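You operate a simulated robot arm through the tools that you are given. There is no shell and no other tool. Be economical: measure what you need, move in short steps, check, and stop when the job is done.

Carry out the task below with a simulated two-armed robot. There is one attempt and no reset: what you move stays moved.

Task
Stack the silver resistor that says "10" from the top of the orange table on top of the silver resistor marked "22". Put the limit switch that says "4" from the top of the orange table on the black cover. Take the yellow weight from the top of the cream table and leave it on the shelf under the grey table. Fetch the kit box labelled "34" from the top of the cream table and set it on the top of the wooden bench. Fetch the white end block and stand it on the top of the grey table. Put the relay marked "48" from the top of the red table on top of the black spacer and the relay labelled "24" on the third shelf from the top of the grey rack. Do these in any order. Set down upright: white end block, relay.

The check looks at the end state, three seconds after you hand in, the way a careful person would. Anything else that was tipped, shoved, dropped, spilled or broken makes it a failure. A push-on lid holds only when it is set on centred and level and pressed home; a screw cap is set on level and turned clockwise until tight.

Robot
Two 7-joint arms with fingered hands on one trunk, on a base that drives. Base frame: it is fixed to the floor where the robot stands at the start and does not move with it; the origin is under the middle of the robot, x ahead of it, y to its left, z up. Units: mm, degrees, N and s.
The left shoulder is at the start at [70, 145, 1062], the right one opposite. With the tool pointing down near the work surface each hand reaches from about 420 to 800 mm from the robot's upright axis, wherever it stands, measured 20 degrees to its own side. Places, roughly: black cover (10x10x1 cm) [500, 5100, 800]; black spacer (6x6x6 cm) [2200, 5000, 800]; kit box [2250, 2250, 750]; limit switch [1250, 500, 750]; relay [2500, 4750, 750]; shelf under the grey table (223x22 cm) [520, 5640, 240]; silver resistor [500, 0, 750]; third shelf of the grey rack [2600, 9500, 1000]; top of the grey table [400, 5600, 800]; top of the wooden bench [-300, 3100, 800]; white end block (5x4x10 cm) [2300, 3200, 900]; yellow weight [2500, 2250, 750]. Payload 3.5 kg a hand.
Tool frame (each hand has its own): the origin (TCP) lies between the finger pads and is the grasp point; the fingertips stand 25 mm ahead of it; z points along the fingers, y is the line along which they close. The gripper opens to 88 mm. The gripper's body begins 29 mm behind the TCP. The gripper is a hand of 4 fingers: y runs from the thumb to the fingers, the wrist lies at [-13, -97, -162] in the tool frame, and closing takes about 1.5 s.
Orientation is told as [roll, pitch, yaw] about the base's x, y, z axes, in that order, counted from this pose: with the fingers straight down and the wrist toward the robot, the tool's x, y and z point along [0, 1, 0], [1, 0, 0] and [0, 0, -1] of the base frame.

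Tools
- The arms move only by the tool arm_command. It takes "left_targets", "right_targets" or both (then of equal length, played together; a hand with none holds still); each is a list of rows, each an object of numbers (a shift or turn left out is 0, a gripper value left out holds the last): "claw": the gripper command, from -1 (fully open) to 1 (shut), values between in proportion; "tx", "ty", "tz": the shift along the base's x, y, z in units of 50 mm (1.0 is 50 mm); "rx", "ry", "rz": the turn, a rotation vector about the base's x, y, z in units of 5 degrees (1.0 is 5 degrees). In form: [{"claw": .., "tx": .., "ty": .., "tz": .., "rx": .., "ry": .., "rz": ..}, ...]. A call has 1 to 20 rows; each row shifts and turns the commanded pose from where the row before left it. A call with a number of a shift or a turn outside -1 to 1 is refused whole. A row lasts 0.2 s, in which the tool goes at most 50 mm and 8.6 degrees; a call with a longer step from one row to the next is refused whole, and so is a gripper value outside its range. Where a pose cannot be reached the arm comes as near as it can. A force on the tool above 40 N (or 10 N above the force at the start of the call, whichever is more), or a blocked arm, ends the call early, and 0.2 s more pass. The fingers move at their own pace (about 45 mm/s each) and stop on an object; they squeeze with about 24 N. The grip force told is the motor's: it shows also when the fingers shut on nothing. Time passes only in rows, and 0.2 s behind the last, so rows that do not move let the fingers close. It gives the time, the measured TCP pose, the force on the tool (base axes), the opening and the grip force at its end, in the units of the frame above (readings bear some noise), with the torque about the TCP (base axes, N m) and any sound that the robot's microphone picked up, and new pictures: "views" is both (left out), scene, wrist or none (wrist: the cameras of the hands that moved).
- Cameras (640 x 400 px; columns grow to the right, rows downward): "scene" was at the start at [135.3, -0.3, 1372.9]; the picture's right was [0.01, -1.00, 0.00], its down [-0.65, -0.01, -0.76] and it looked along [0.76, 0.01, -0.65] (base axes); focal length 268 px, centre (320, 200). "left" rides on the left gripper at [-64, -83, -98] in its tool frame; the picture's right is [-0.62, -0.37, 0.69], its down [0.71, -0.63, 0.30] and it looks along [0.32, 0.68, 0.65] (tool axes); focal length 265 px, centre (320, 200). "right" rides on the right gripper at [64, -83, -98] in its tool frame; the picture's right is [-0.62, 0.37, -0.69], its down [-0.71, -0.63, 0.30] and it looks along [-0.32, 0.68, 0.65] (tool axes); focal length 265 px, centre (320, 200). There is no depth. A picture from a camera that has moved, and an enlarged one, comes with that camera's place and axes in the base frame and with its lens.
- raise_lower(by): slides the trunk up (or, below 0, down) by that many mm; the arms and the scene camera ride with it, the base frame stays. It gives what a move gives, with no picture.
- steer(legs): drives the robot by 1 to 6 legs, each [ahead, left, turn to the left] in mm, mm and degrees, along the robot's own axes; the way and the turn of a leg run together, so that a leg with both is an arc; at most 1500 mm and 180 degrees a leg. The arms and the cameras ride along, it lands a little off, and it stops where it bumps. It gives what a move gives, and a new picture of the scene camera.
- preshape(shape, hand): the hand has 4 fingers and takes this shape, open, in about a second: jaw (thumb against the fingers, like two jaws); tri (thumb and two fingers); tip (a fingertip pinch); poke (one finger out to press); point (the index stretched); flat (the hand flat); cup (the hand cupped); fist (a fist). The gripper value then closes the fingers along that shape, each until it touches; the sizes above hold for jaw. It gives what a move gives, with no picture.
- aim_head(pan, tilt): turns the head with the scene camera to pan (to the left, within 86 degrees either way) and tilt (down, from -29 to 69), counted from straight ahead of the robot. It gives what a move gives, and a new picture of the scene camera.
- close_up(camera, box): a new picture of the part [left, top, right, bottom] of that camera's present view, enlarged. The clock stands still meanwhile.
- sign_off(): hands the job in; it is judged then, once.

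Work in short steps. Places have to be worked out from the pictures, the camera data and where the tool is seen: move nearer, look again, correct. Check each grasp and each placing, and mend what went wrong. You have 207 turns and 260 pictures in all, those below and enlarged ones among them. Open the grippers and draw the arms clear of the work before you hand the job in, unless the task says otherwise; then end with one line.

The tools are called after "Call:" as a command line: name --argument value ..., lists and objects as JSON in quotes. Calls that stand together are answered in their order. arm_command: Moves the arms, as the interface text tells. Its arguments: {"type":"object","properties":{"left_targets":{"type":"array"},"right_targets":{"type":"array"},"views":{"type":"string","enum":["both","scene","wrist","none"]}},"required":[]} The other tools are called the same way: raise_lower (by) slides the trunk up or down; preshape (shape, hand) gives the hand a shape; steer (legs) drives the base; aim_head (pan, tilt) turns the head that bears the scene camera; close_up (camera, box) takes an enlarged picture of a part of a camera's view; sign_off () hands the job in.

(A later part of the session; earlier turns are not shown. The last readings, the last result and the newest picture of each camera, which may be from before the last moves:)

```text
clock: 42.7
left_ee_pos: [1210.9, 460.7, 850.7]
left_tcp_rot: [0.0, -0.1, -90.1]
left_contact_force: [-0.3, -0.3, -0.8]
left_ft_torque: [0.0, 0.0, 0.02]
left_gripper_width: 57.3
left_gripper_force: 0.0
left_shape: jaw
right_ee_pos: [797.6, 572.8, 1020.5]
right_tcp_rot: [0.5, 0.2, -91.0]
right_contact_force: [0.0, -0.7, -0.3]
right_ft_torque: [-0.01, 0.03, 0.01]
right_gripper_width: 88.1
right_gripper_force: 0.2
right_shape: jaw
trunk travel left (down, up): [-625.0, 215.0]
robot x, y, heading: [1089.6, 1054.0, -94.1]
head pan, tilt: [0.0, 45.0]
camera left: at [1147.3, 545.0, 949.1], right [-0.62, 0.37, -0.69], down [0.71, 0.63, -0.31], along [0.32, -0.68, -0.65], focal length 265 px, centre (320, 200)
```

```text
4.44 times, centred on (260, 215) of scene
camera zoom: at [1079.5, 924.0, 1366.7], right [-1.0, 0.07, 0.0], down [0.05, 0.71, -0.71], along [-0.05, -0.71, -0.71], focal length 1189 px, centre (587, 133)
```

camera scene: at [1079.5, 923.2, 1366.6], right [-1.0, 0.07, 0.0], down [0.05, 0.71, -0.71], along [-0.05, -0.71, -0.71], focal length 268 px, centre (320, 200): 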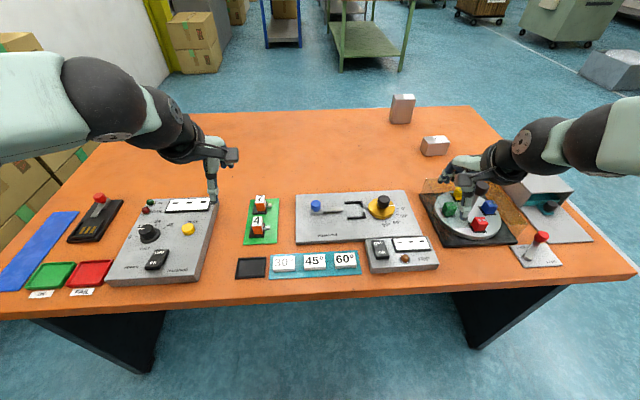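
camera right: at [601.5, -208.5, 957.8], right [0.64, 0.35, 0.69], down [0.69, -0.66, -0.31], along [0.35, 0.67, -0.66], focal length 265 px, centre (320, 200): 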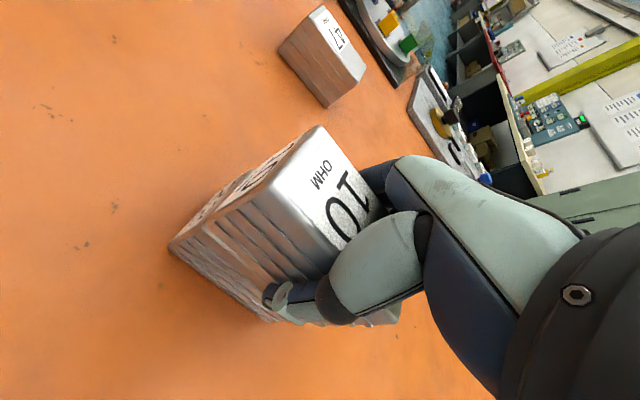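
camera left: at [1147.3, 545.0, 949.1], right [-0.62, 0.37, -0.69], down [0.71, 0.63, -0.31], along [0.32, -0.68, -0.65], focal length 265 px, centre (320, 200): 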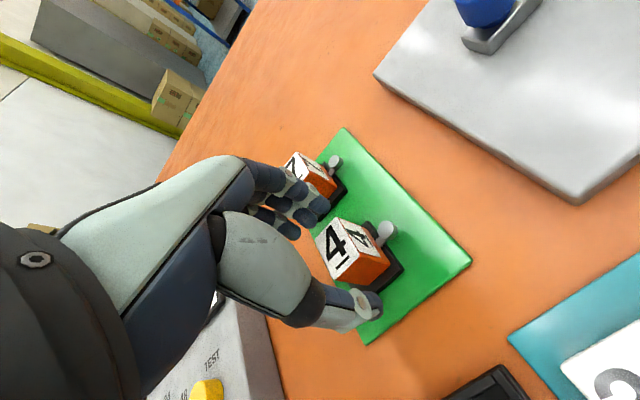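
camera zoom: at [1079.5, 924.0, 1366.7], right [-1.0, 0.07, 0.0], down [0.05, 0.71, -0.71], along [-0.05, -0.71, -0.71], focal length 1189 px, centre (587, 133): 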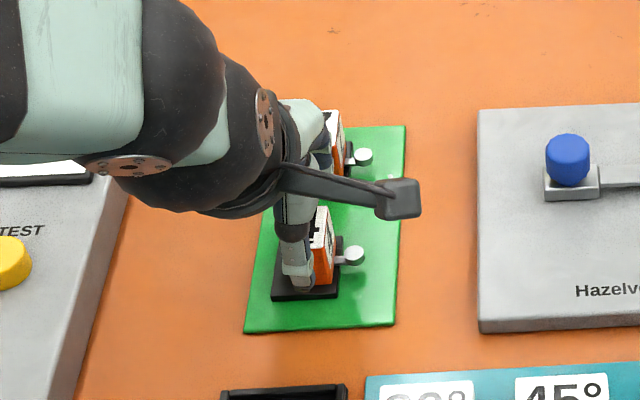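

Thumb and fingers straddle the block; shift 4 mm toward -x, descend to 823 and close.

Call:
arm_command --left_targets '[{"tx": -0.08, "tz": -0.3}, {"tz": -0.25}, {"claw": 1}, {"claw": 1}, {}, {}, {}, {}, {}]' --views "wrist"

Call:
close_up --camera "scene" --box '[200, 170, 320, 260]'

```text
clock: 44.7
left_ee_pos: [1205.7, 461.3, 821.5]
left_tcp_rot: [0.0, 0.0, -90.1]
left_contact_force: [-1.3, -0.2, 2.3]
left_ft_torque: [-0.05, 0.05, 0.01]
left_gripper_width: 25.5
left_gripper_force: 24.1
left_shape: jaw
right_ee_pos: [797.3, 572.2, 1019.1]
right_tcp_rot: [0.5, 0.2, -91.0]
right_contact_force: [-1.1, 1.0, -0.3]
right_ft_torque: [0.05, 0.0, -0.04]
right_gripper_width: 88.0
right_gripper_force: 0.0
right_shape: jaw
trunk travel left (down, up): [-625.0, 215.0]
robot x, y, heading: [1087.1, 1058.5, -93.8]
head pan, tilt: [0.0, 45.0]
camera left: at [1142.2, 544.9, 921.3], right [-0.62, 0.37, -0.69], down [0.71, 0.63, -0.3], along [0.32, -0.68, -0.65], focal length 265 px, centre (320, 200)
```

left: 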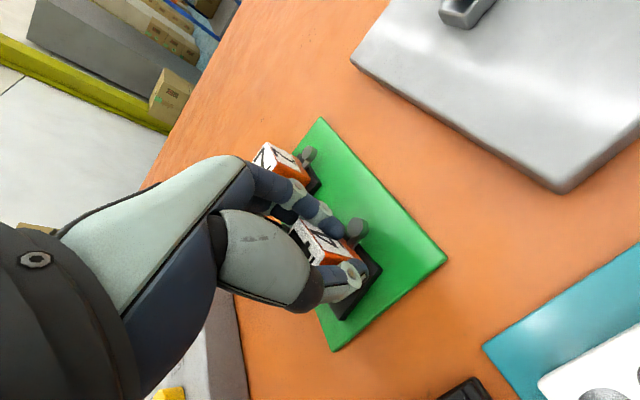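

```text
4.44 times, centred on (260, 215) of scene
camera zoom: at [1079.3, 923.5, 1366.6], right [-1.0, 0.07, 0.0], down [0.05, 0.71, -0.71], along [-0.05, -0.71, -0.71], focal length 1189 px, centre (587, 133)
```

zoom: 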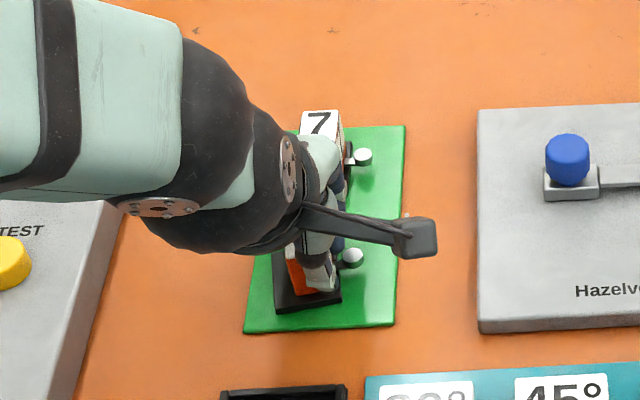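

Grasped at 25 mm. Lift straight up.

Call:
arm_command --left_targets '[{"tz": 0.4}, {"tz": 0.6}, {"tz": 0.9}, {"tz": 0.9}, {"tz": 0.9}, {}]' --views "both"

```text
clock: 46.1
left_ee_pos: [1205.1, 460.5, 1004.5]
left_tcp_rot: [0.0, 0.2, -90.1]
left_contact_force: [-0.4, 0.2, -1.7]
left_ft_torque: [0.0, 0.02, 0.01]
left_gripper_width: 25.3
left_gripper_force: 24.1
left_shape: jaw
right_ee_pos: [797.6, 571.6, 1020.2]
right_tcp_rot: [0.6, 0.4, -91.0]
right_contact_force: [-0.3, -0.3, 0.1]
right_ft_torque: [-0.02, 0.01, 0.02]
right_gripper_width: 87.7
right_gripper_force: 0.0
right_shape: jaw
trunk travel left (down, up): [-625.0, 215.0]
robot x, y, heading: [1088.4, 1055.7, -93.9]
head pan, tilt: [0.0, 45.0]
camera scene: at [1079.6, 922.4, 1366.5], right [-1.0, 0.07, 0.0], down [0.05, 0.71, -0.71], along [-0.05, -0.7, -0.71], focal length 268 px, centre (320, 200)
camera left: at [1140.9, 544.6, 1104.0], right [-0.62, 0.37, -0.69], down [0.72, 0.63, -0.3], along [0.32, -0.68, -0.65], focal length 265 px, centre (320, 200)
```

scene: 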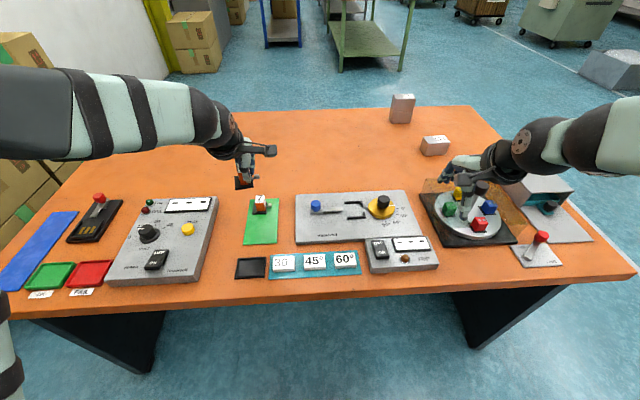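
left: 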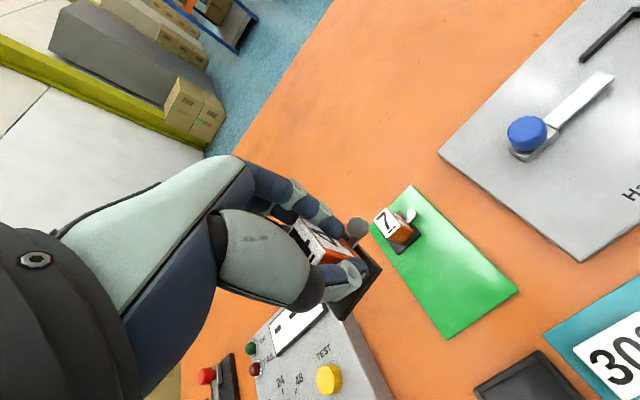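

Switch held. Now I back away, turn to face +x and drive to the aisle before the cream table, then look.

Call:
steer --legs '[[-260, 0, 0], [0, 0, 94], [200, 0, 0], [0, 850, 0]]'

Call:
aim_head --pan 0 --tilt 25

```text
clock: 57.2
left_ee_pos: [1843.5, 2337.1, 1005.4]
left_tcp_rot: [0.0, 0.0, 6.7]
left_contact_force: [-0.5, 0.0, -1.1]
left_ft_torque: [-0.02, 0.0, -0.02]
left_gripper_width: 24.6
left_gripper_force: 23.8
left_shape: jaw
right_ee_pos: [1782.0, 1920.2, 1021.4]
right_tcp_rot: [0.7, 0.2, 5.8]
right_contact_force: [-0.4, 0.8, 0.2]
right_ft_torque: [0.0, -0.03, 0.01]
right_gripper_width: 88.1
right_gripper_force: 0.1
right_shape: jaw
trunk travel left (down, up): [-625.0, 215.0]
robot x, y, heading: [1266.4, 2149.3, 3.0]
head pan, tilt: [0.0, 45.0]
camera scene: at [1399.1, 2156.1, 1366.6], right [0.05, -1.0, 0.0], down [-0.71, -0.04, -0.71], along [0.71, 0.04, -0.71], focal length 268 px, centre (320, 200)
```

scene: 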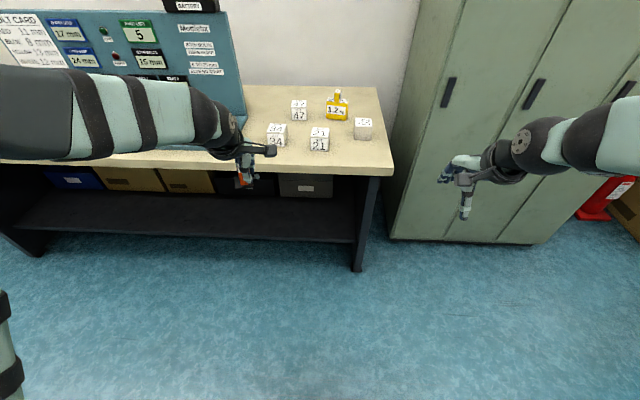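

```text
clock: 58.0
left_ee_pos: [1843.6, 2336.7, 1005.0]
left_tcp_rot: [-0.1, -0.1, 6.8]
left_contact_force: [-0.1, 0.0, -1.9]
left_ft_torque: [0.0, -0.01, 0.01]
left_gripper_width: 24.8
left_gripper_force: 23.7
left_shape: jaw
right_ee_pos: [1781.9, 1922.0, 1021.2]
right_tcp_rot: [0.5, 0.2, 5.7]
right_contact_force: [1.1, 0.2, 0.6]
right_ft_torque: [0.01, 0.02, 0.02]
right_gripper_width: 88.3
right_gripper_force: 0.0
right_shape: jaw
trunk travel left (down, up): [-625.0, 215.0]
robot x, y, heading: [1264.3, 2149.2, 3.0]
head pan, tilt: [0.0, 25.0]
camera scene: at [1409.9, 2156.9, 1397.1], right [0.05, -1.0, 0.0], down [-0.42, -0.02, -0.91], along [0.9, 0.05, -0.42], focal length 268 px, centre (320, 200)
```

scene: 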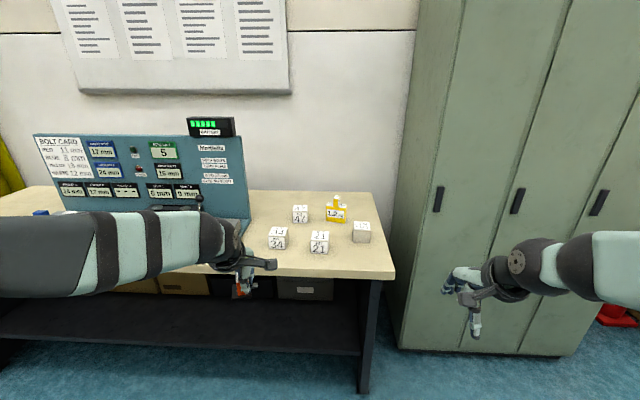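

Call:
close_up --camera "scene" --box '[240, 180, 400, 280]'

```text
4.00 times, centred on (320, 230) of scene
camera zoom: at [1409.9, 2156.9, 1397.1], right [0.05, -1.0, 0.0], down [-0.42, -0.02, -0.91], along [0.9, 0.05, -0.42], focal length 1070 px, centre (320, 80)
```

zoom: 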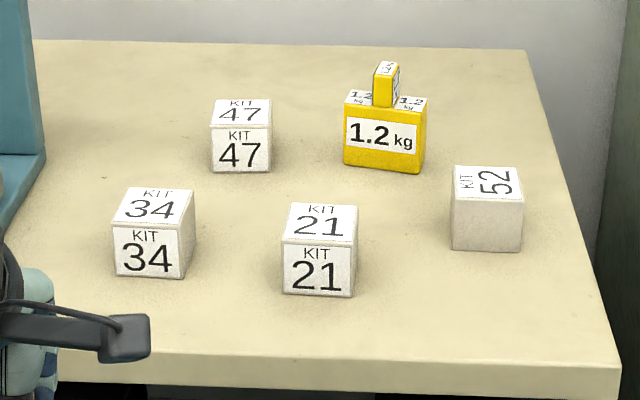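

Kit 34 is near (2310,2375), weight near (2520,2140), and a panel stands on the table at y>2540. I tuck the left arm back a bit, then approach to about (1840,2270).

Call:
arm_command --left_targets '[{"tx": -0.75, "tz": 0.25}, {"tx": -0.75, "tz": 0.25}, {"tx": -0.75, "tz": 0.25}, {"tx": -0.75, "tz": 0.25}, {}]' --views "none"

Call:
steer --legs '[[0, 120, -3], [570, 0, 0]]'

Call:
aim_head --pan 0 --tilt 45

```text
clock: 59.2
left_ee_pos: [1693.3, 2336.3, 1054.9]
left_tcp_rot: [0.0, 0.0, 6.6]
left_contact_force: [0.1, -0.5, -0.8]
left_ft_torque: [0.0, 0.02, 0.0]
left_gripper_width: 25.1
left_gripper_force: 24.3
left_shape: jaw
right_ee_pos: [1782.4, 1919.6, 1020.1]
right_tcp_rot: [0.7, 0.3, 5.7]
right_contact_force: [-0.4, -0.4, -1.0]
right_ft_torque: [0.02, 0.03, 0.0]
right_gripper_width: 87.9
right_gripper_force: 0.1
right_shape: jaw
trunk travel left (down, up): [-625.0, 215.0]
robot x, y, heading: [1265.9, 2150.7, 2.9]
head pan, tilt: [0.0, 25.0]
```

```text
clock: 63.4
left_ee_pos: [2280.2, 2439.1, 1054.6]
left_tcp_rot: [0.0, 0.0, 4.0]
left_contact_force: [-1.3, -0.5, -0.7]
left_ft_torque: [-0.01, -0.01, -0.01]
left_gripper_width: 24.7
left_gripper_force: 24.3
left_shape: jaw
right_ee_pos: [2347.6, 2017.6, 1021.1]
right_tcp_rot: [0.6, 0.2, 3.0]
right_contact_force: [0.8, -0.1, -0.5]
right_ft_torque: [-0.01, -0.01, 0.01]
right_gripper_width: 87.9
right_gripper_force: 0.0
right_shape: jaw
trunk travel left (down, up): [-625.0, 215.0]
robot x, y, heading: [1846.3, 2271.7, 0.1]
head pan, tilt: [0.0, 25.0]
camera scene: at [1988.2, 2272.4, 1397.2], right [0.0, -1.0, 0.0], down [-0.42, 0.0, -0.91], along [0.91, 0.0, -0.42], focal length 268 px, centre (320, 200)
```

scene: 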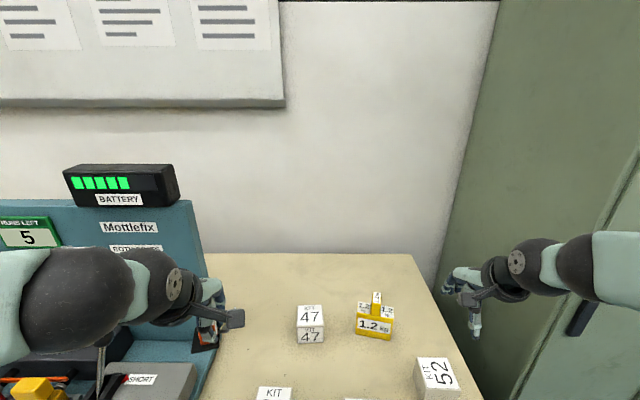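

```text
clock: 64.2
left_ee_pos: [2280.0, 2441.0, 1053.6]
left_tcp_rot: [0.0, 0.0, 4.0]
left_contact_force: [0.2, -1.1, -1.0]
left_ft_torque: [0.02, -0.02, -0.01]
left_gripper_width: 25.2
left_gripper_force: 24.3
left_shape: jaw
right_ee_pos: [2347.5, 2018.1, 1020.4]
right_tcp_rot: [0.6, 0.2, 3.0]
right_contact_force: [-0.3, 0.0, -0.1]
right_ft_torque: [0.02, -0.01, -0.02]
right_gripper_width: 87.9
right_gripper_force: 0.0
right_shape: jaw
trunk travel left (down, up): [-625.0, 215.0]
robot x, y, heading: [1842.8, 2269.9, 0.2]
head pan, tilt: [0.0, 45.0]
camera scene: at [1977.6, 2272.3, 1366.7], right [0.0, -1.0, 0.0], down [-0.71, 0.0, -0.71], along [0.71, 0.0, -0.71], focal length 268 px, centre (320, 200)
```

scene: 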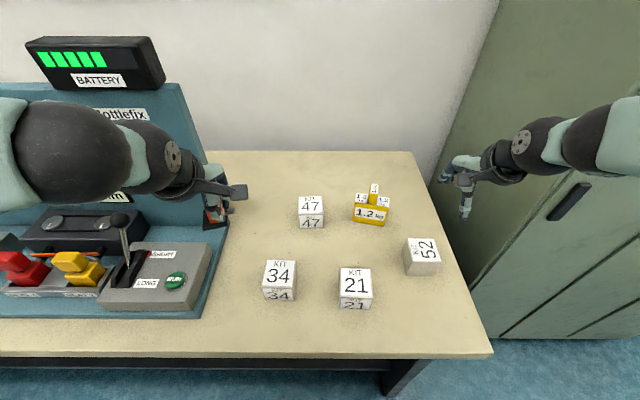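

Close-up on kit 34 and 21.

Call:
close_up --camera "scene" --box '[240, 180, 400, 320]'

```text
2.86 times, centred on (320, 250) of scene
camera zoom: at [1977.6, 2272.3, 1366.7], right [0.0, -1.0, 0.0], down [-0.71, 0.0, -0.71], along [0.71, 0.0, -0.71], focal length 764 px, centre (320, 57)
```

zoom: 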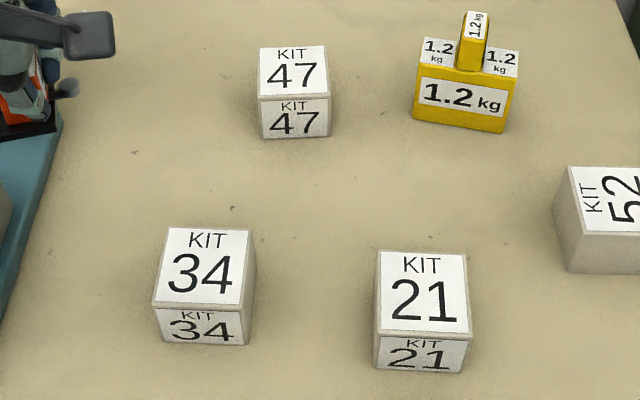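

Kit 34: 65 mm cube, centre (2284,2362), top ≈830, yaw ≈-3°. I first move the left hand aside to make room, and the right hand above the box.

Call:
arm_command --left_targets '[{"ty": 0.5, "tz": 0.4, "tx": -0.15}, {"ty": 0.5, "tz": 0.4, "tx": -0.15}, {"ty": 0.5, "tz": 0.3, "tx": -0.15}, {"ty": 0.5, "tz": 0.3, "tx": -0.15}, {"ty": 0.4}, {}, {}, {}, {}, {}]' --right_targets '[{}, {}, {}, {"ty": 0.9, "tx": -0.2, "rz": -0.2, "tz": -0.2}, {"ty": 0.9, "tx": -0.2, "rz": -0.2, "tz": -0.2}, {"ty": 0.9, "tx": -0.2, "rz": -0.2, "tz": -0.2}, {"ty": 0.9, "tx": -0.2, "rz": -0.2, "tz": -0.3}, {"ty": 0.9, "tx": -0.2, "rz": -0.2, "tz": -0.3}, {"ty": 0.9, "tx": -0.2, "rz": -0.2, "tz": -0.3}, {"ty": 0.9, "tx": -0.08, "tz": -0.2}, {"ty": 0.58, "tz": -0.4}]'

```text
refused: give rows for one hand, or as many for the one as for the other
```

Row counts differed; resend with equal lengths.

Call:
arm_command --left_targets '[{"ty": 0.5, "tz": 0.4, "tx": -0.15}, {"ty": 0.5, "tz": 0.4, "tx": -0.15}, {"ty": 0.5, "tz": 0.3, "tx": -0.15}, {"ty": 0.5, "tz": 0.3, "tx": -0.15}, {"ty": 0.4}, {}, {}, {}, {}, {}, {}, {}]' --right_targets '[{}, {}, {}, {"ty": 0.9, "tx": -0.2, "rz": -0.2, "tz": -0.2}, {"ty": 0.9, "tx": -0.2, "rz": -0.2, "tz": -0.2}, {"ty": 0.9, "tx": -0.2, "rz": -0.2, "tz": -0.2}, {"ty": 0.9, "tx": -0.2, "rz": -0.2, "tz": -0.3}, {"ty": 0.9, "tx": -0.2, "rz": -0.2, "tz": -0.3}, {"ty": 0.9, "tx": -0.2, "rz": -0.2, "tz": -0.3}, {"ty": 0.9, "tx": -0.08, "tz": -0.2}, {"ty": 0.58, "tz": -0.4}, {}]'

Call:
close_up --camera "scene" --box '[200, 200, 360, 320]'

```text
clock: 67.0
left_ee_pos: [2251.9, 2559.1, 1122.6]
left_tcp_rot: [0.0, 0.0, 4.0]
left_contact_force: [1.1, -0.2, -2.2]
left_ft_torque: [-0.04, 0.0, 0.02]
left_gripper_width: 24.9
left_gripper_force: 23.9
left_shape: jaw
left hand out of reach, approached as far as the arm can: row 5
right_ee_pos: [2298.3, 2358.6, 946.1]
right_tcp_rot: [5.4, -1.1, -5.2]
right_contact_force: [0.2, 0.8, 0.6]
right_ft_torque: [-0.01, 0.0, -0.01]
right_gripper_width: 87.8
right_gripper_force: 0.1
right_shape: jaw
trunk travel left (down, up): [-625.0, 215.0]
robot x, y, heading: [1843.8, 2277.4, 0.1]
head pan, tilt: [0.0, 45.0]
stopped in row 12 (right hand): the arm was blocked; the commanded pose is now the measured one
camera scene: at [1977.5, 2272.4, 1366.6], right [0.0, -1.0, 0.0], down [-0.71, 0.0, -0.71], along [0.71, 0.0, -0.71], focal length 268 px, centre (320, 200)
camera right: at [2218.1, 2420.9, 1048.4], right [0.29, -0.71, 0.64], down [-0.68, -0.62, -0.38], along [0.67, -0.32, -0.67], focal length 265 px, centre (320, 200)
camera left: at [2174.5, 2489.3, 1222.2], right [-0.32, -0.64, -0.69], down [-0.68, 0.67, -0.3], along [0.66, 0.37, -0.65], focal length 265 px, centre (320, 200)
```

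scene: 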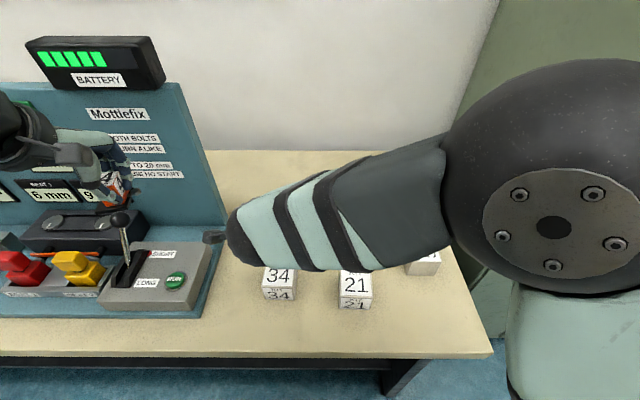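
right: 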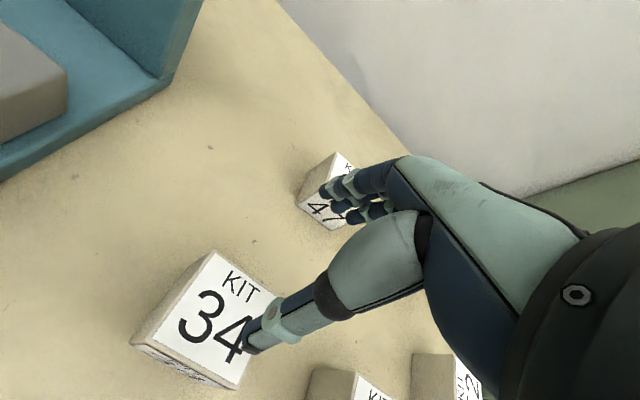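
left: 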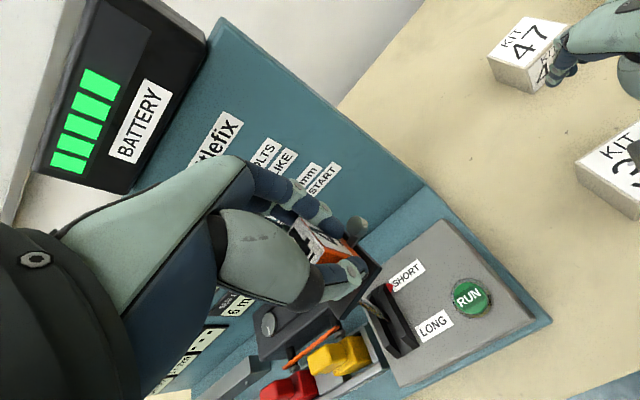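

```text
3.33 times, centred on (280, 260) of scene
camera zoom: at [1977.5, 2272.4, 1366.6], right [0.0, -1.0, 0.0], down [-0.71, 0.0, -0.71], along [0.71, 0.0, -0.71], focal length 892 px, centre (453, 0)
```

zoom: 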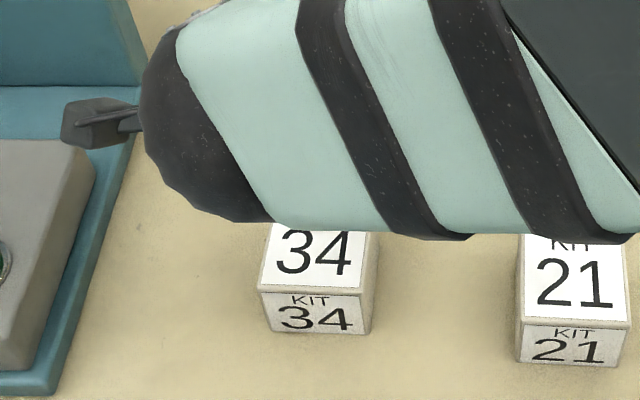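

The right arm blocked crossing inward. I raise it back, then reposition the robot further back and left (≈(1745,2450)) so the box is on the right side.

Call:
arm_command --right_targets '[{"tz": 0.8}, {"tz": 0.6, "ty": -0.6}, {"ty": -0.8, "rx": -0.5}, {"ty": -0.8, "rx": -0.5, "ry": 0.2}, {"ty": -0.8}, {"ty": -0.8}, {}]' --views "none"

Call:
steer --legs '[[-100, 0, 0], [0, 170, 0]]'

```text
clock: 68.6
left_ee_pos: [2253.4, 2559.7, 1122.0]
left_tcp_rot: [-0.1, -0.1, 4.0]
left_contact_force: [-0.9, 0.3, -0.3]
left_ft_torque: [-0.02, -0.01, 0.02]
left_gripper_width: 24.7
left_gripper_force: 23.8
left_shape: jaw
right_ee_pos: [2297.8, 2170.7, 1011.9]
right_tcp_rot: [-0.2, -0.4, -5.0]
right_contact_force: [0.4, -0.5, -0.8]
right_ft_torque: [-0.01, -0.03, 0.01]
right_gripper_width: 87.8
right_gripper_force: 0.2
right_shape: jaw
trunk travel left (down, up): [-625.0, 215.0]
robot x, y, heading: [1844.9, 2272.9, 0.4]
head pan, tilt: [0.0, 45.0]
```

```text
clock: 70.8
left_ee_pos: [2152.7, 2720.4, 1123.3]
left_tcp_rot: [0.0, 0.0, 3.6]
left_contact_force: [-0.6, 0.0, -0.5]
left_ft_torque: [-0.01, 0.01, 0.0]
left_gripper_width: 24.8
left_gripper_force: 24.0
left_shape: jaw
right_ee_pos: [2194.8, 2331.0, 1011.4]
right_tcp_rot: [-0.2, -0.4, -5.3]
right_contact_force: [0.1, 0.0, -0.5]
right_ft_torque: [0.02, 0.0, 0.01]
right_gripper_width: 87.7
right_gripper_force: 0.1
right_shape: jaw
trunk travel left (down, up): [-625.0, 215.0]
robot x, y, heading: [1748.0, 2440.0, -0.1]
head pan, tilt: [0.0, 45.0]
camera scene: at [1875.9, 2437.6, 1366.6], right [0.0, -1.0, 0.0], down [-0.71, 0.0, -0.71], along [0.71, 0.0, -0.71], focal length 268 px, centre (320, 200)
```

scene: 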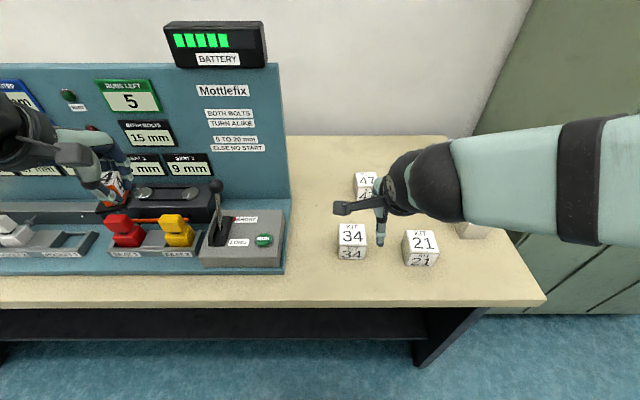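

Now bring the right hand over kit 34 at z≈900.

Call:
arm_command --right_targets '[{"tx": 0.6, "ty": 0.2, "rz": 0.2}, {"tx": 0.6, "ty": 0.2, "rz": 0.2}, {"tx": 0.58, "ty": 0.22, "tz": -0.5}, {"tz": -0.8}, {"tz": -0.9}, {}]'

Call:
close_up --camera "scene" --box '[280, 170, 440, 290]'

```text
clock: 72.2
left_ee_pos: [2151.3, 2723.8, 1125.0]
left_tcp_rot: [0.0, 0.0, 3.6]
left_contact_force: [-0.5, -0.2, -1.8]
left_ft_torque: [-0.01, 0.01, -0.03]
left_gripper_width: 24.7
left_gripper_force: 23.9
left_shape: jaw
right_ee_pos: [2283.7, 2361.5, 902.5]
right_tcp_rot: [-0.2, -0.4, -3.3]
right_contact_force: [-0.2, -0.2, 0.1]
right_ft_torque: [0.03, 0.01, 0.02]
right_gripper_width: 88.0
right_gripper_force: 0.1
right_shape: jaw
trunk travel left (down, up): [-625.0, 215.0]
robot x, y, heading: [1745.2, 2439.3, -0.1]
head pan, tilt: [0.0, 45.0]
camera scene: at [1875.0, 2438.9, 1366.7], right [0.0, -1.0, 0.0], down [-0.71, 0.0, -0.71], along [0.71, 0.0, -0.71], focal length 268 px, centre (320, 200)
camera right: at [2202.4, 2430.9, 998.0], right [0.33, -0.64, 0.7], down [-0.67, -0.68, -0.31], along [0.67, -0.36, -0.65], focal length 265 px, centre (320, 200)
```

scene: 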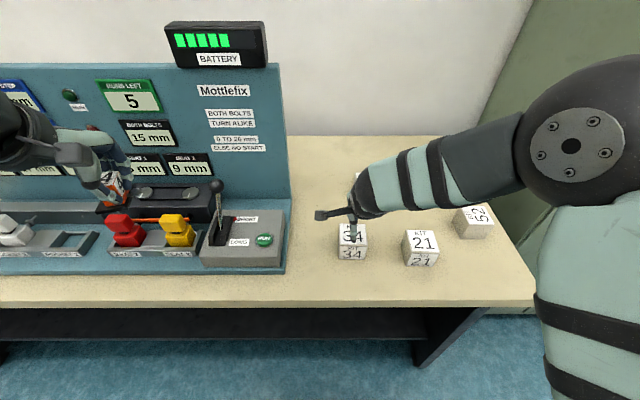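
right: 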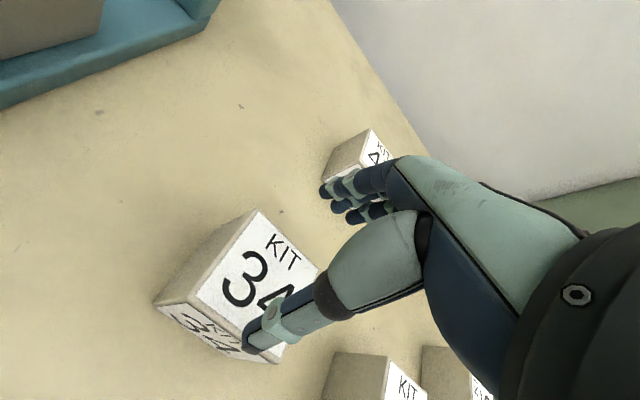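

```text
3.33 times, centred on (360, 230) of scene
camera zoom: at [1875.0, 2438.9, 1366.7], right [0.0, -1.0, 0.0], down [-0.71, 0.0, -0.71], along [0.71, 0.0, -0.71], focal length 892 px, centre (187, 100)
```

zoom: 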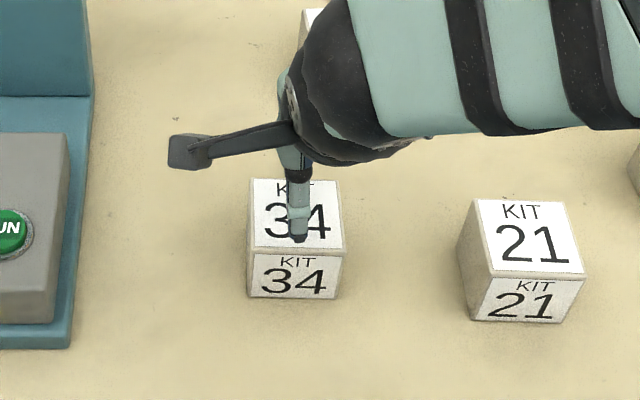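

Triangulating gives box centre ≈(2278,2358), top ≈848. Shift -6/-3 mm and descend to z≈836, watching the force.

Call:
arm_command --right_targets '[{"tx": -0.12, "ty": -0.07, "tz": -0.5}, {"tz": -0.5}, {"tz": -0.32}, {}]'

Call:
close_up --camera "scene" --box '[280, 170, 440, 290]'

```text
clock: 73.2
left_ee_pos: [2150.6, 2722.8, 1125.0]
left_tcp_rot: [0.0, -0.1, 3.6]
left_contact_force: [-0.3, 0.0, -0.8]
left_ft_torque: [-0.07, 0.01, 0.0]
left_gripper_width: 24.6
left_gripper_force: 24.0
left_shape: jaw
right_ee_pos: [2277.5, 2361.0, 838.7]
right_tcp_rot: [0.0, -0.8, -3.4]
right_contact_force: [-2.0, 0.5, 17.4]
right_ft_torque: [0.1, 0.09, -0.01]
right_gripper_width: 87.8
right_gripper_force: 0.0
right_shape: jaw
trunk travel left (down, up): [-625.0, 215.0]
robot x, y, heading: [1744.1, 2440.4, -0.1]
head pan, tilt: [0.0, 45.0]
camera scene: at [1872.9, 2439.3, 1367.1], right [0.0, -1.0, 0.0], down [-0.71, 0.0, -0.71], along [0.71, 0.0, -0.71], focal length 268 px, centre (320, 200)
camera right: at [2195.7, 2429.8, 935.6], right [0.32, -0.64, 0.7], down [-0.67, -0.68, -0.31], along [0.67, -0.36, -0.64], focal length 265 px, centre (320, 200)
```

scene: 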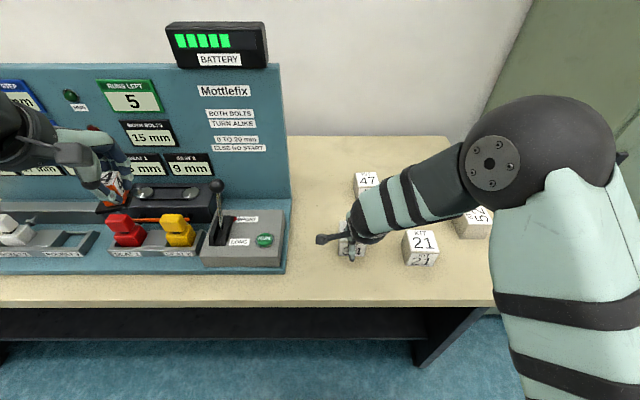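
right: 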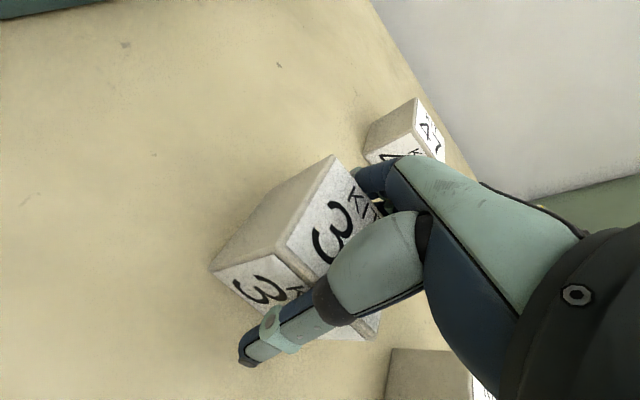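

```text
3.33 times, centred on (360, 230) of scene
camera zoom: at [1872.9, 2439.3, 1367.1], right [0.0, -1.0, 0.0], down [-0.71, 0.0, -0.71], along [0.71, 0.0, -0.71], focal length 892 px, centre (187, 100)
```

zoom: 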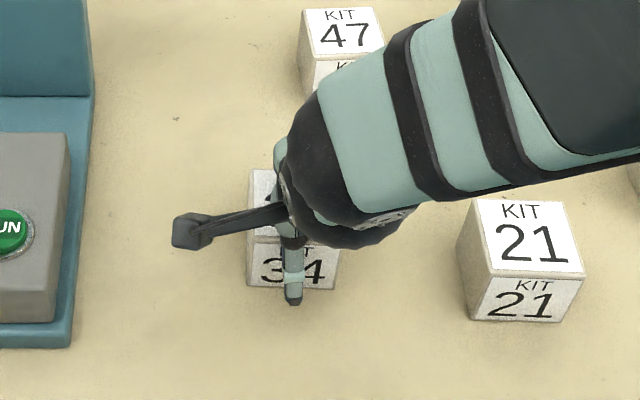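

Palm is touching the top (≈ z 860). Raise 4 mm and close.

Call:
arm_command --right_targets '[{"tz": 0.08}, {"claw": 1}, {"claw": 1}, {}, {}, {}, {}, {}]' --views "wrist"

```text
clock: 75.0
left_ee_pos: [2151.0, 2723.7, 1123.4]
left_tcp_rot: [0.0, -0.1, 3.6]
left_contact_force: [0.9, -0.6, -1.5]
left_ft_torque: [-0.04, -0.02, -0.03]
left_gripper_width: 24.8
left_gripper_force: 24.1
left_shape: jaw
right_ee_pos: [2278.0, 2360.7, 840.6]
right_tcp_rot: [0.0, -0.4, -3.3]
right_contact_force: [-0.2, 0.7, 6.2]
right_ft_torque: [0.0, -0.31, 0.07]
right_gripper_width: 59.5
right_gripper_force: 24.4
right_shape: jaw
trunk travel left (down, up): [-625.0, 215.0]
robot x, y, heading: [1742.4, 2440.1, -0.2]
head pan, tilt: [0.0, 45.0]
camera right: at [2196.3, 2429.6, 937.0], right [0.33, -0.64, 0.7], down [-0.67, -0.68, -0.31], along [0.67, -0.37, -0.65], focal length 265 px, centre (320, 200)
```

right: 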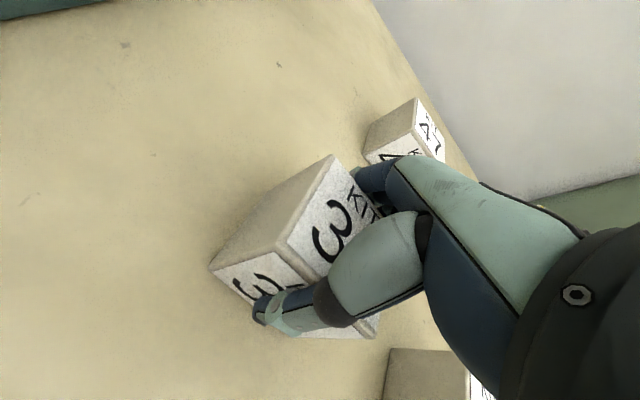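

Gripped at 59.5 mm. Lift 150 mm.

Call:
arm_command --right_targets '[{"tz": 0.3}, {"tz": 0.6}, {"tz": 0.8}, {"tz": 0.8}, {"tz": 0.8}, {}]'

```text
clock: 76.4
left_ee_pos: [2154.3, 2723.0, 1123.0]
left_tcp_rot: [0.0, 0.1, 3.6]
left_contact_force: [0.0, 0.1, -1.1]
left_ft_torque: [-0.03, 0.0, -0.01]
left_gripper_width: 24.5
left_gripper_force: 23.9
left_shape: jaw
right_ee_pos: [2277.9, 2359.6, 1002.2]
right_tcp_rot: [-0.1, -0.3, -3.3]
right_contact_force: [-0.4, 0.2, -4.0]
right_ft_torque: [-0.02, 0.0, 0.02]
right_gripper_width: 59.6
right_gripper_force: 23.4
right_shape: jaw
trunk travel left (down, up): [-625.0, 215.0]
robot x, y, heading: [1746.7, 2437.9, -0.2]
head pan, tilt: [0.0, 45.0]
camera scene: at [1877.2, 2438.8, 1366.4], right [0.0, -1.0, 0.0], down [-0.71, 0.0, -0.71], along [0.71, 0.0, -0.71], focal length 268 px, centre (320, 200)
camera right: at [2197.1, 2428.6, 1099.4], right [0.33, -0.64, 0.7], down [-0.67, -0.68, -0.31], along [0.67, -0.36, -0.65], focal length 265 px, centre (320, 200)
```

scene: 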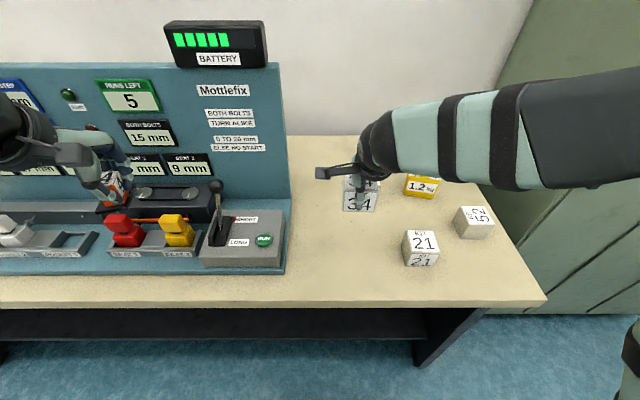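
right: 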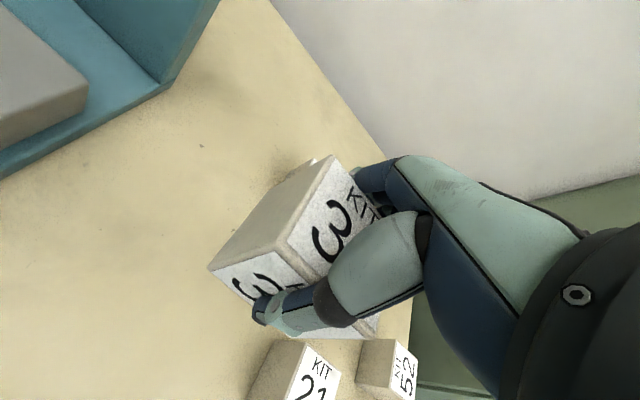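

Held well. Now drive to the near end of the wooden bench: back off, strafe to y≈1250, reverse to x≈-200, and turn to face +y.

Call:
steer --legs '[[-450, 0, 0], [0, -1190, 0], [-1500, 0, 0], [-60, 0, 0], [0, 0, 90]]'

Call:
aim_head --pan 0 --tilt 30

```text
clock: 96.3
left_ee_pos: [-542.4, 1552.4, 1122.9]
left_tcp_rot: [0.0, 0.0, 95.5]
left_contact_force: [0.0, 0.6, -0.4]
left_ft_torque: [-0.03, -0.03, 0.01]
left_gripper_width: 24.6
left_gripper_force: 23.8
left_shape: jaw
right_ee_pos: [-183.1, 1689.9, 1002.0]
right_tcp_rot: [-0.1, -0.3, 88.6]
right_contact_force: [-0.5, -0.1, -3.7]
right_ft_torque: [-0.04, 0.02, 0.02]
right_gripper_width: 59.4
right_gripper_force: 24.9
right_shape: jaw
trunk travel left (down, up): [-625.0, 215.0]
robot x, y, heading: [-243.0, 1151.3, 91.4]
head pan, tilt: [0.0, 45.0]
camera scene: at [-249.2, 1283.5, 1366.5], right [1.0, 0.03, 0.0], down [0.02, -0.71, -0.71], along [-0.02, 0.71, -0.71], focal length 268 px, centre (320, 200)
```

scene: 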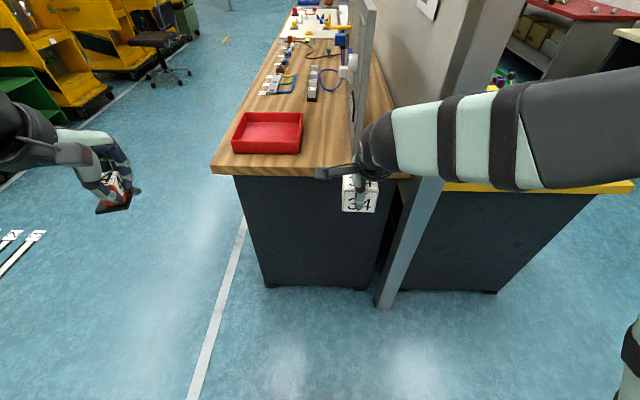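

```text
clock: 97.0
left_ee_pos: [-541.7, 1552.3, 1123.9]
left_tcp_rot: [0.0, 0.0, 95.5]
left_contact_force: [0.0, 0.5, -0.9]
left_ft_torque: [-0.03, -0.01, -0.03]
left_gripper_width: 24.5
left_gripper_force: 24.2
left_shape: jaw
right_ee_pos: [-181.9, 1688.9, 1003.5]
right_tcp_rot: [-0.2, -0.3, 88.6]
right_contact_force: [-0.2, -0.1, -3.2]
right_ft_torque: [-0.03, 0.01, -0.01]
right_gripper_width: 59.2
right_gripper_force: 23.8
right_shape: jaw
trunk travel left (down, up): [-625.0, 215.0]
robot x, y, heading: [-248.6, 1153.4, 91.8]
head pan, tilt: [0.0, 30.0]
camera scene: at [-249.5, 1292.6, 1389.1], right [1.0, 0.03, 0.0], down [0.02, -0.5, -0.87], along [-0.03, 0.86, -0.5], focal length 268 px, centre (320, 200)
```

scene: 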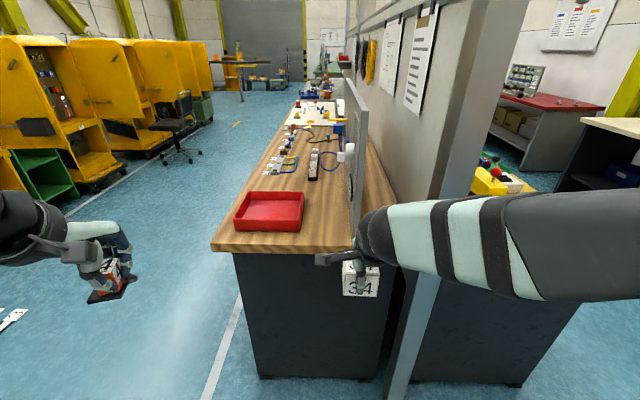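

The bench top has a free patch between the red tray and the first board, around (-500,2485), best reached from the left side. I drive round and face +x.

Call:
steer --legs '[[0, 0, -91.5], [-1000, 0, 0], [0, 1400, 0]]'

Call:
aim_head --pan 0 --tilt 35

```text
clock: 112.4
left_ee_pos: [-858.7, 2774.2, 1123.8]
left_tcp_rot: [0.0, 0.1, 4.4]
left_contact_force: [0.7, -0.4, -0.5]
left_ft_torque: [0.0, 0.01, 0.0]
left_gripper_width: 24.3
left_gripper_force: 23.9
left_shape: jaw
right_ee_pos: [-730.9, 2412.9, 1002.3]
right_tcp_rot: [-0.1, -0.2, -2.5]
right_contact_force: [0.1, -0.1, -2.4]
right_ft_torque: [0.0, 0.02, -0.03]
right_gripper_width: 59.2
right_gripper_force: 24.0
right_shape: jaw
trunk travel left (down, up): [-625.0, 215.0]
robot x, y, heading: [-1263.9, 2485.3, 0.4]
head pan, tilt: [0.0, 30.0]
camera scene: at [-1123.5, 2485.9, 1389.1], right [0.01, -1.0, 0.0], down [-0.5, -0.01, -0.87], along [0.87, 0.01, -0.5], focal length 268 px, centre (320, 200)
```

scene: 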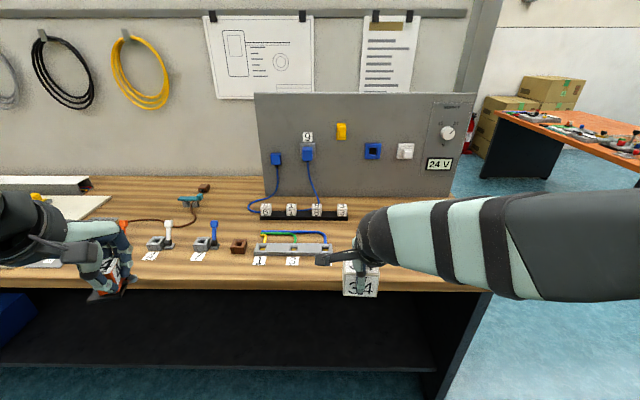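

```text
clock: 113.1
left_ee_pos: [-860.3, 2774.4, 1122.7]
left_tcp_rot: [0.0, 0.0, 4.4]
left_contact_force: [-0.2, -0.5, -1.3]
left_ft_torque: [-0.02, 0.01, -0.01]
left_gripper_width: 24.1
left_gripper_force: 24.3
left_shape: jaw
right_ee_pos: [-731.1, 2412.3, 1002.1]
right_tcp_rot: [-0.2, -0.3, -2.5]
right_contact_force: [-0.8, 0.0, -4.1]
right_ft_torque: [0.01, -0.01, -0.01]
right_gripper_width: 58.8
right_gripper_force: 23.5
right_shape: jaw
trunk travel left (down, up): [-625.0, 215.0]
robot x, y, heading: [-1263.6, 2488.3, 0.8]
head pan, tilt: [0.0, 35.0]
camera scene: at [-1125.9, 2486.2, 1381.4], right [0.01, -1.0, 0.0], down [-0.57, -0.01, -0.82], along [0.82, 0.01, -0.57], focal length 268 px, centre (320, 200)
```

scene: 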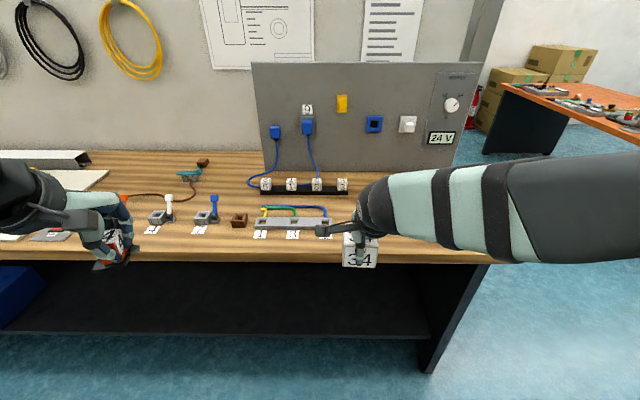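

The gap between the board (ends y≈2440) and the tray (ends y≈2290) is hidden by the arm. I move over (-500,2368) and look with the wrist camera.

Call:
steer --legs '[[0, -45, -0.8], [225, 0, 0]]'

Call:
close_up --camera "right" --box '[0, 0, 640, 400]'

```text
clock: 115.3
left_ee_pos: [-628.1, 2722.1, 1123.9]
left_tcp_rot: [0.0, 0.0, 3.4]
left_contact_force: [0.6, -0.3, 0.1]
left_ft_torque: [0.0, 0.02, 0.0]
left_gripper_width: 24.5
left_gripper_force: 23.5
left_shape: jaw
right_ee_pos: [-504.3, 2358.0, 1002.3]
right_tcp_rot: [-0.1, -0.4, -3.4]
right_contact_force: [0.1, 0.1, -4.5]
right_ft_torque: [-0.03, -0.01, 0.01]
right_gripper_width: 58.8
right_gripper_force: 24.6
right_shape: jaw
trunk travel left (down, up): [-625.0, 215.0]
robot x, y, heading: [-1036.4, 2438.4, -0.0]
head pan, tilt: [0.0, 35.0]
camera scene: at [-899.2, 2438.0, 1381.4], right [0.0, -1.0, 0.0], down [-0.57, 0.0, -0.82], along [0.82, 0.0, -0.57], focal length 268 px, centre (320, 200)
```

scene: 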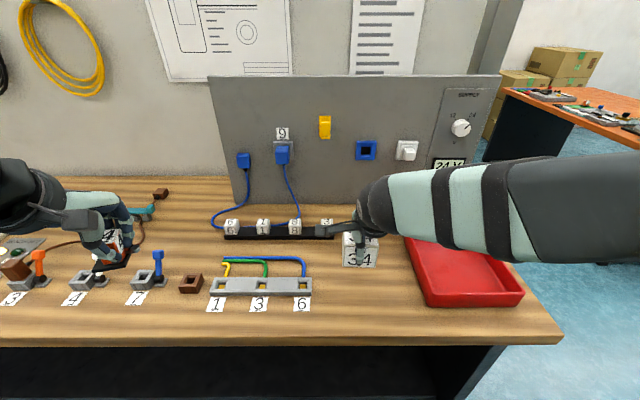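

```text
1.00 times, centred on (320, 200) of right (not enlarged: the box is as wide or as high as the picture)
camera zoom: at [-585.6, 2427.4, 1099.6], right [0.33, -0.64, 0.7], down [-0.67, -0.68, -0.31], along [0.67, -0.37, -0.65], focal length 265 px, centre (320, 200)
```

zoom: 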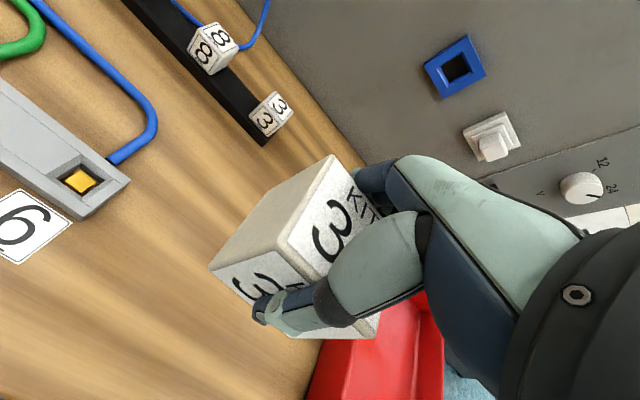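

Free patch between board (y≈2455) and tray (y≈2190). I move to (-475,2330) and descend to z≈880.

Call:
arm_command --right_targets '[{"tx": 0.58, "ty": -0.56}, {"tz": -0.8}, {"tz": -0.8}, {"tz": -0.8}, {}]'

```text
clock: 116.5
left_ee_pos: [-633.2, 2724.3, 1126.1]
left_tcp_rot: [-0.1, -0.3, 3.5]
left_contact_force: [-1.0, 0.3, -1.0]
left_ft_torque: [0.0, -0.04, -0.02]
left_gripper_width: 24.4
left_gripper_force: 24.0
left_shape: jaw
right_ee_pos: [-476.6, 2332.4, 887.5]
right_tcp_rot: [0.0, -1.8, -3.6]
right_contact_force: [8.7, -1.1, 38.1]
right_ft_torque: [-0.07, -0.22, -0.08]
right_gripper_width: 57.1
right_gripper_force: 24.3
right_shape: jaw
trunk travel left (down, up): [-625.0, 215.0]
robot x, y, heading: [-1039.2, 2441.8, -0.3]
head pan, tilt: [0.0, 35.0]
camera scene: at [-904.4, 2439.5, 1382.7], right [0.0, -1.0, 0.0], down [-0.57, 0.0, -0.82], along [0.82, 0.0, -0.57], focal length 268 px, centre (320, 200)
camera right: at [-558.7, 2400.8, 983.1], right [0.31, -0.64, 0.7], down [-0.66, -0.67, -0.32], along [0.68, -0.37, -0.63], focal length 265 px, centre (320, 200)
```

scene: 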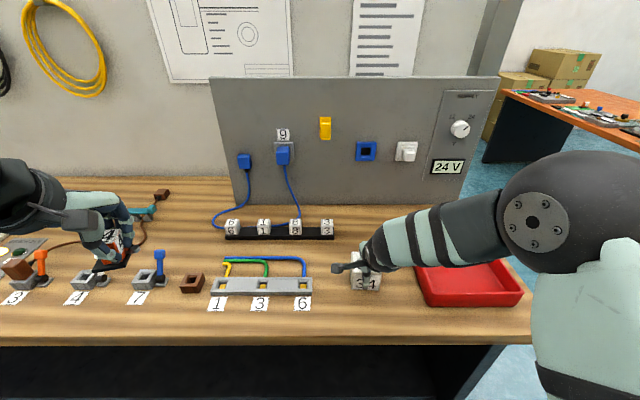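
right: 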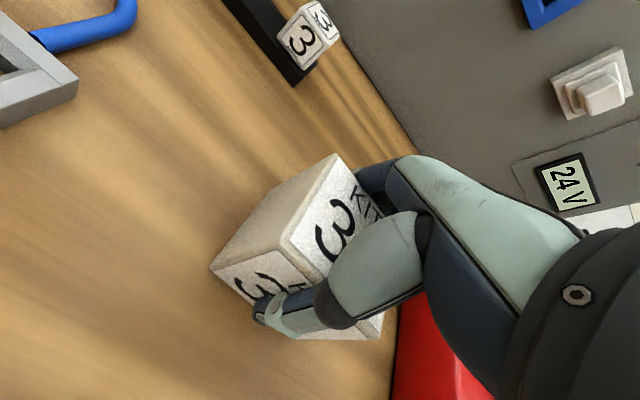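

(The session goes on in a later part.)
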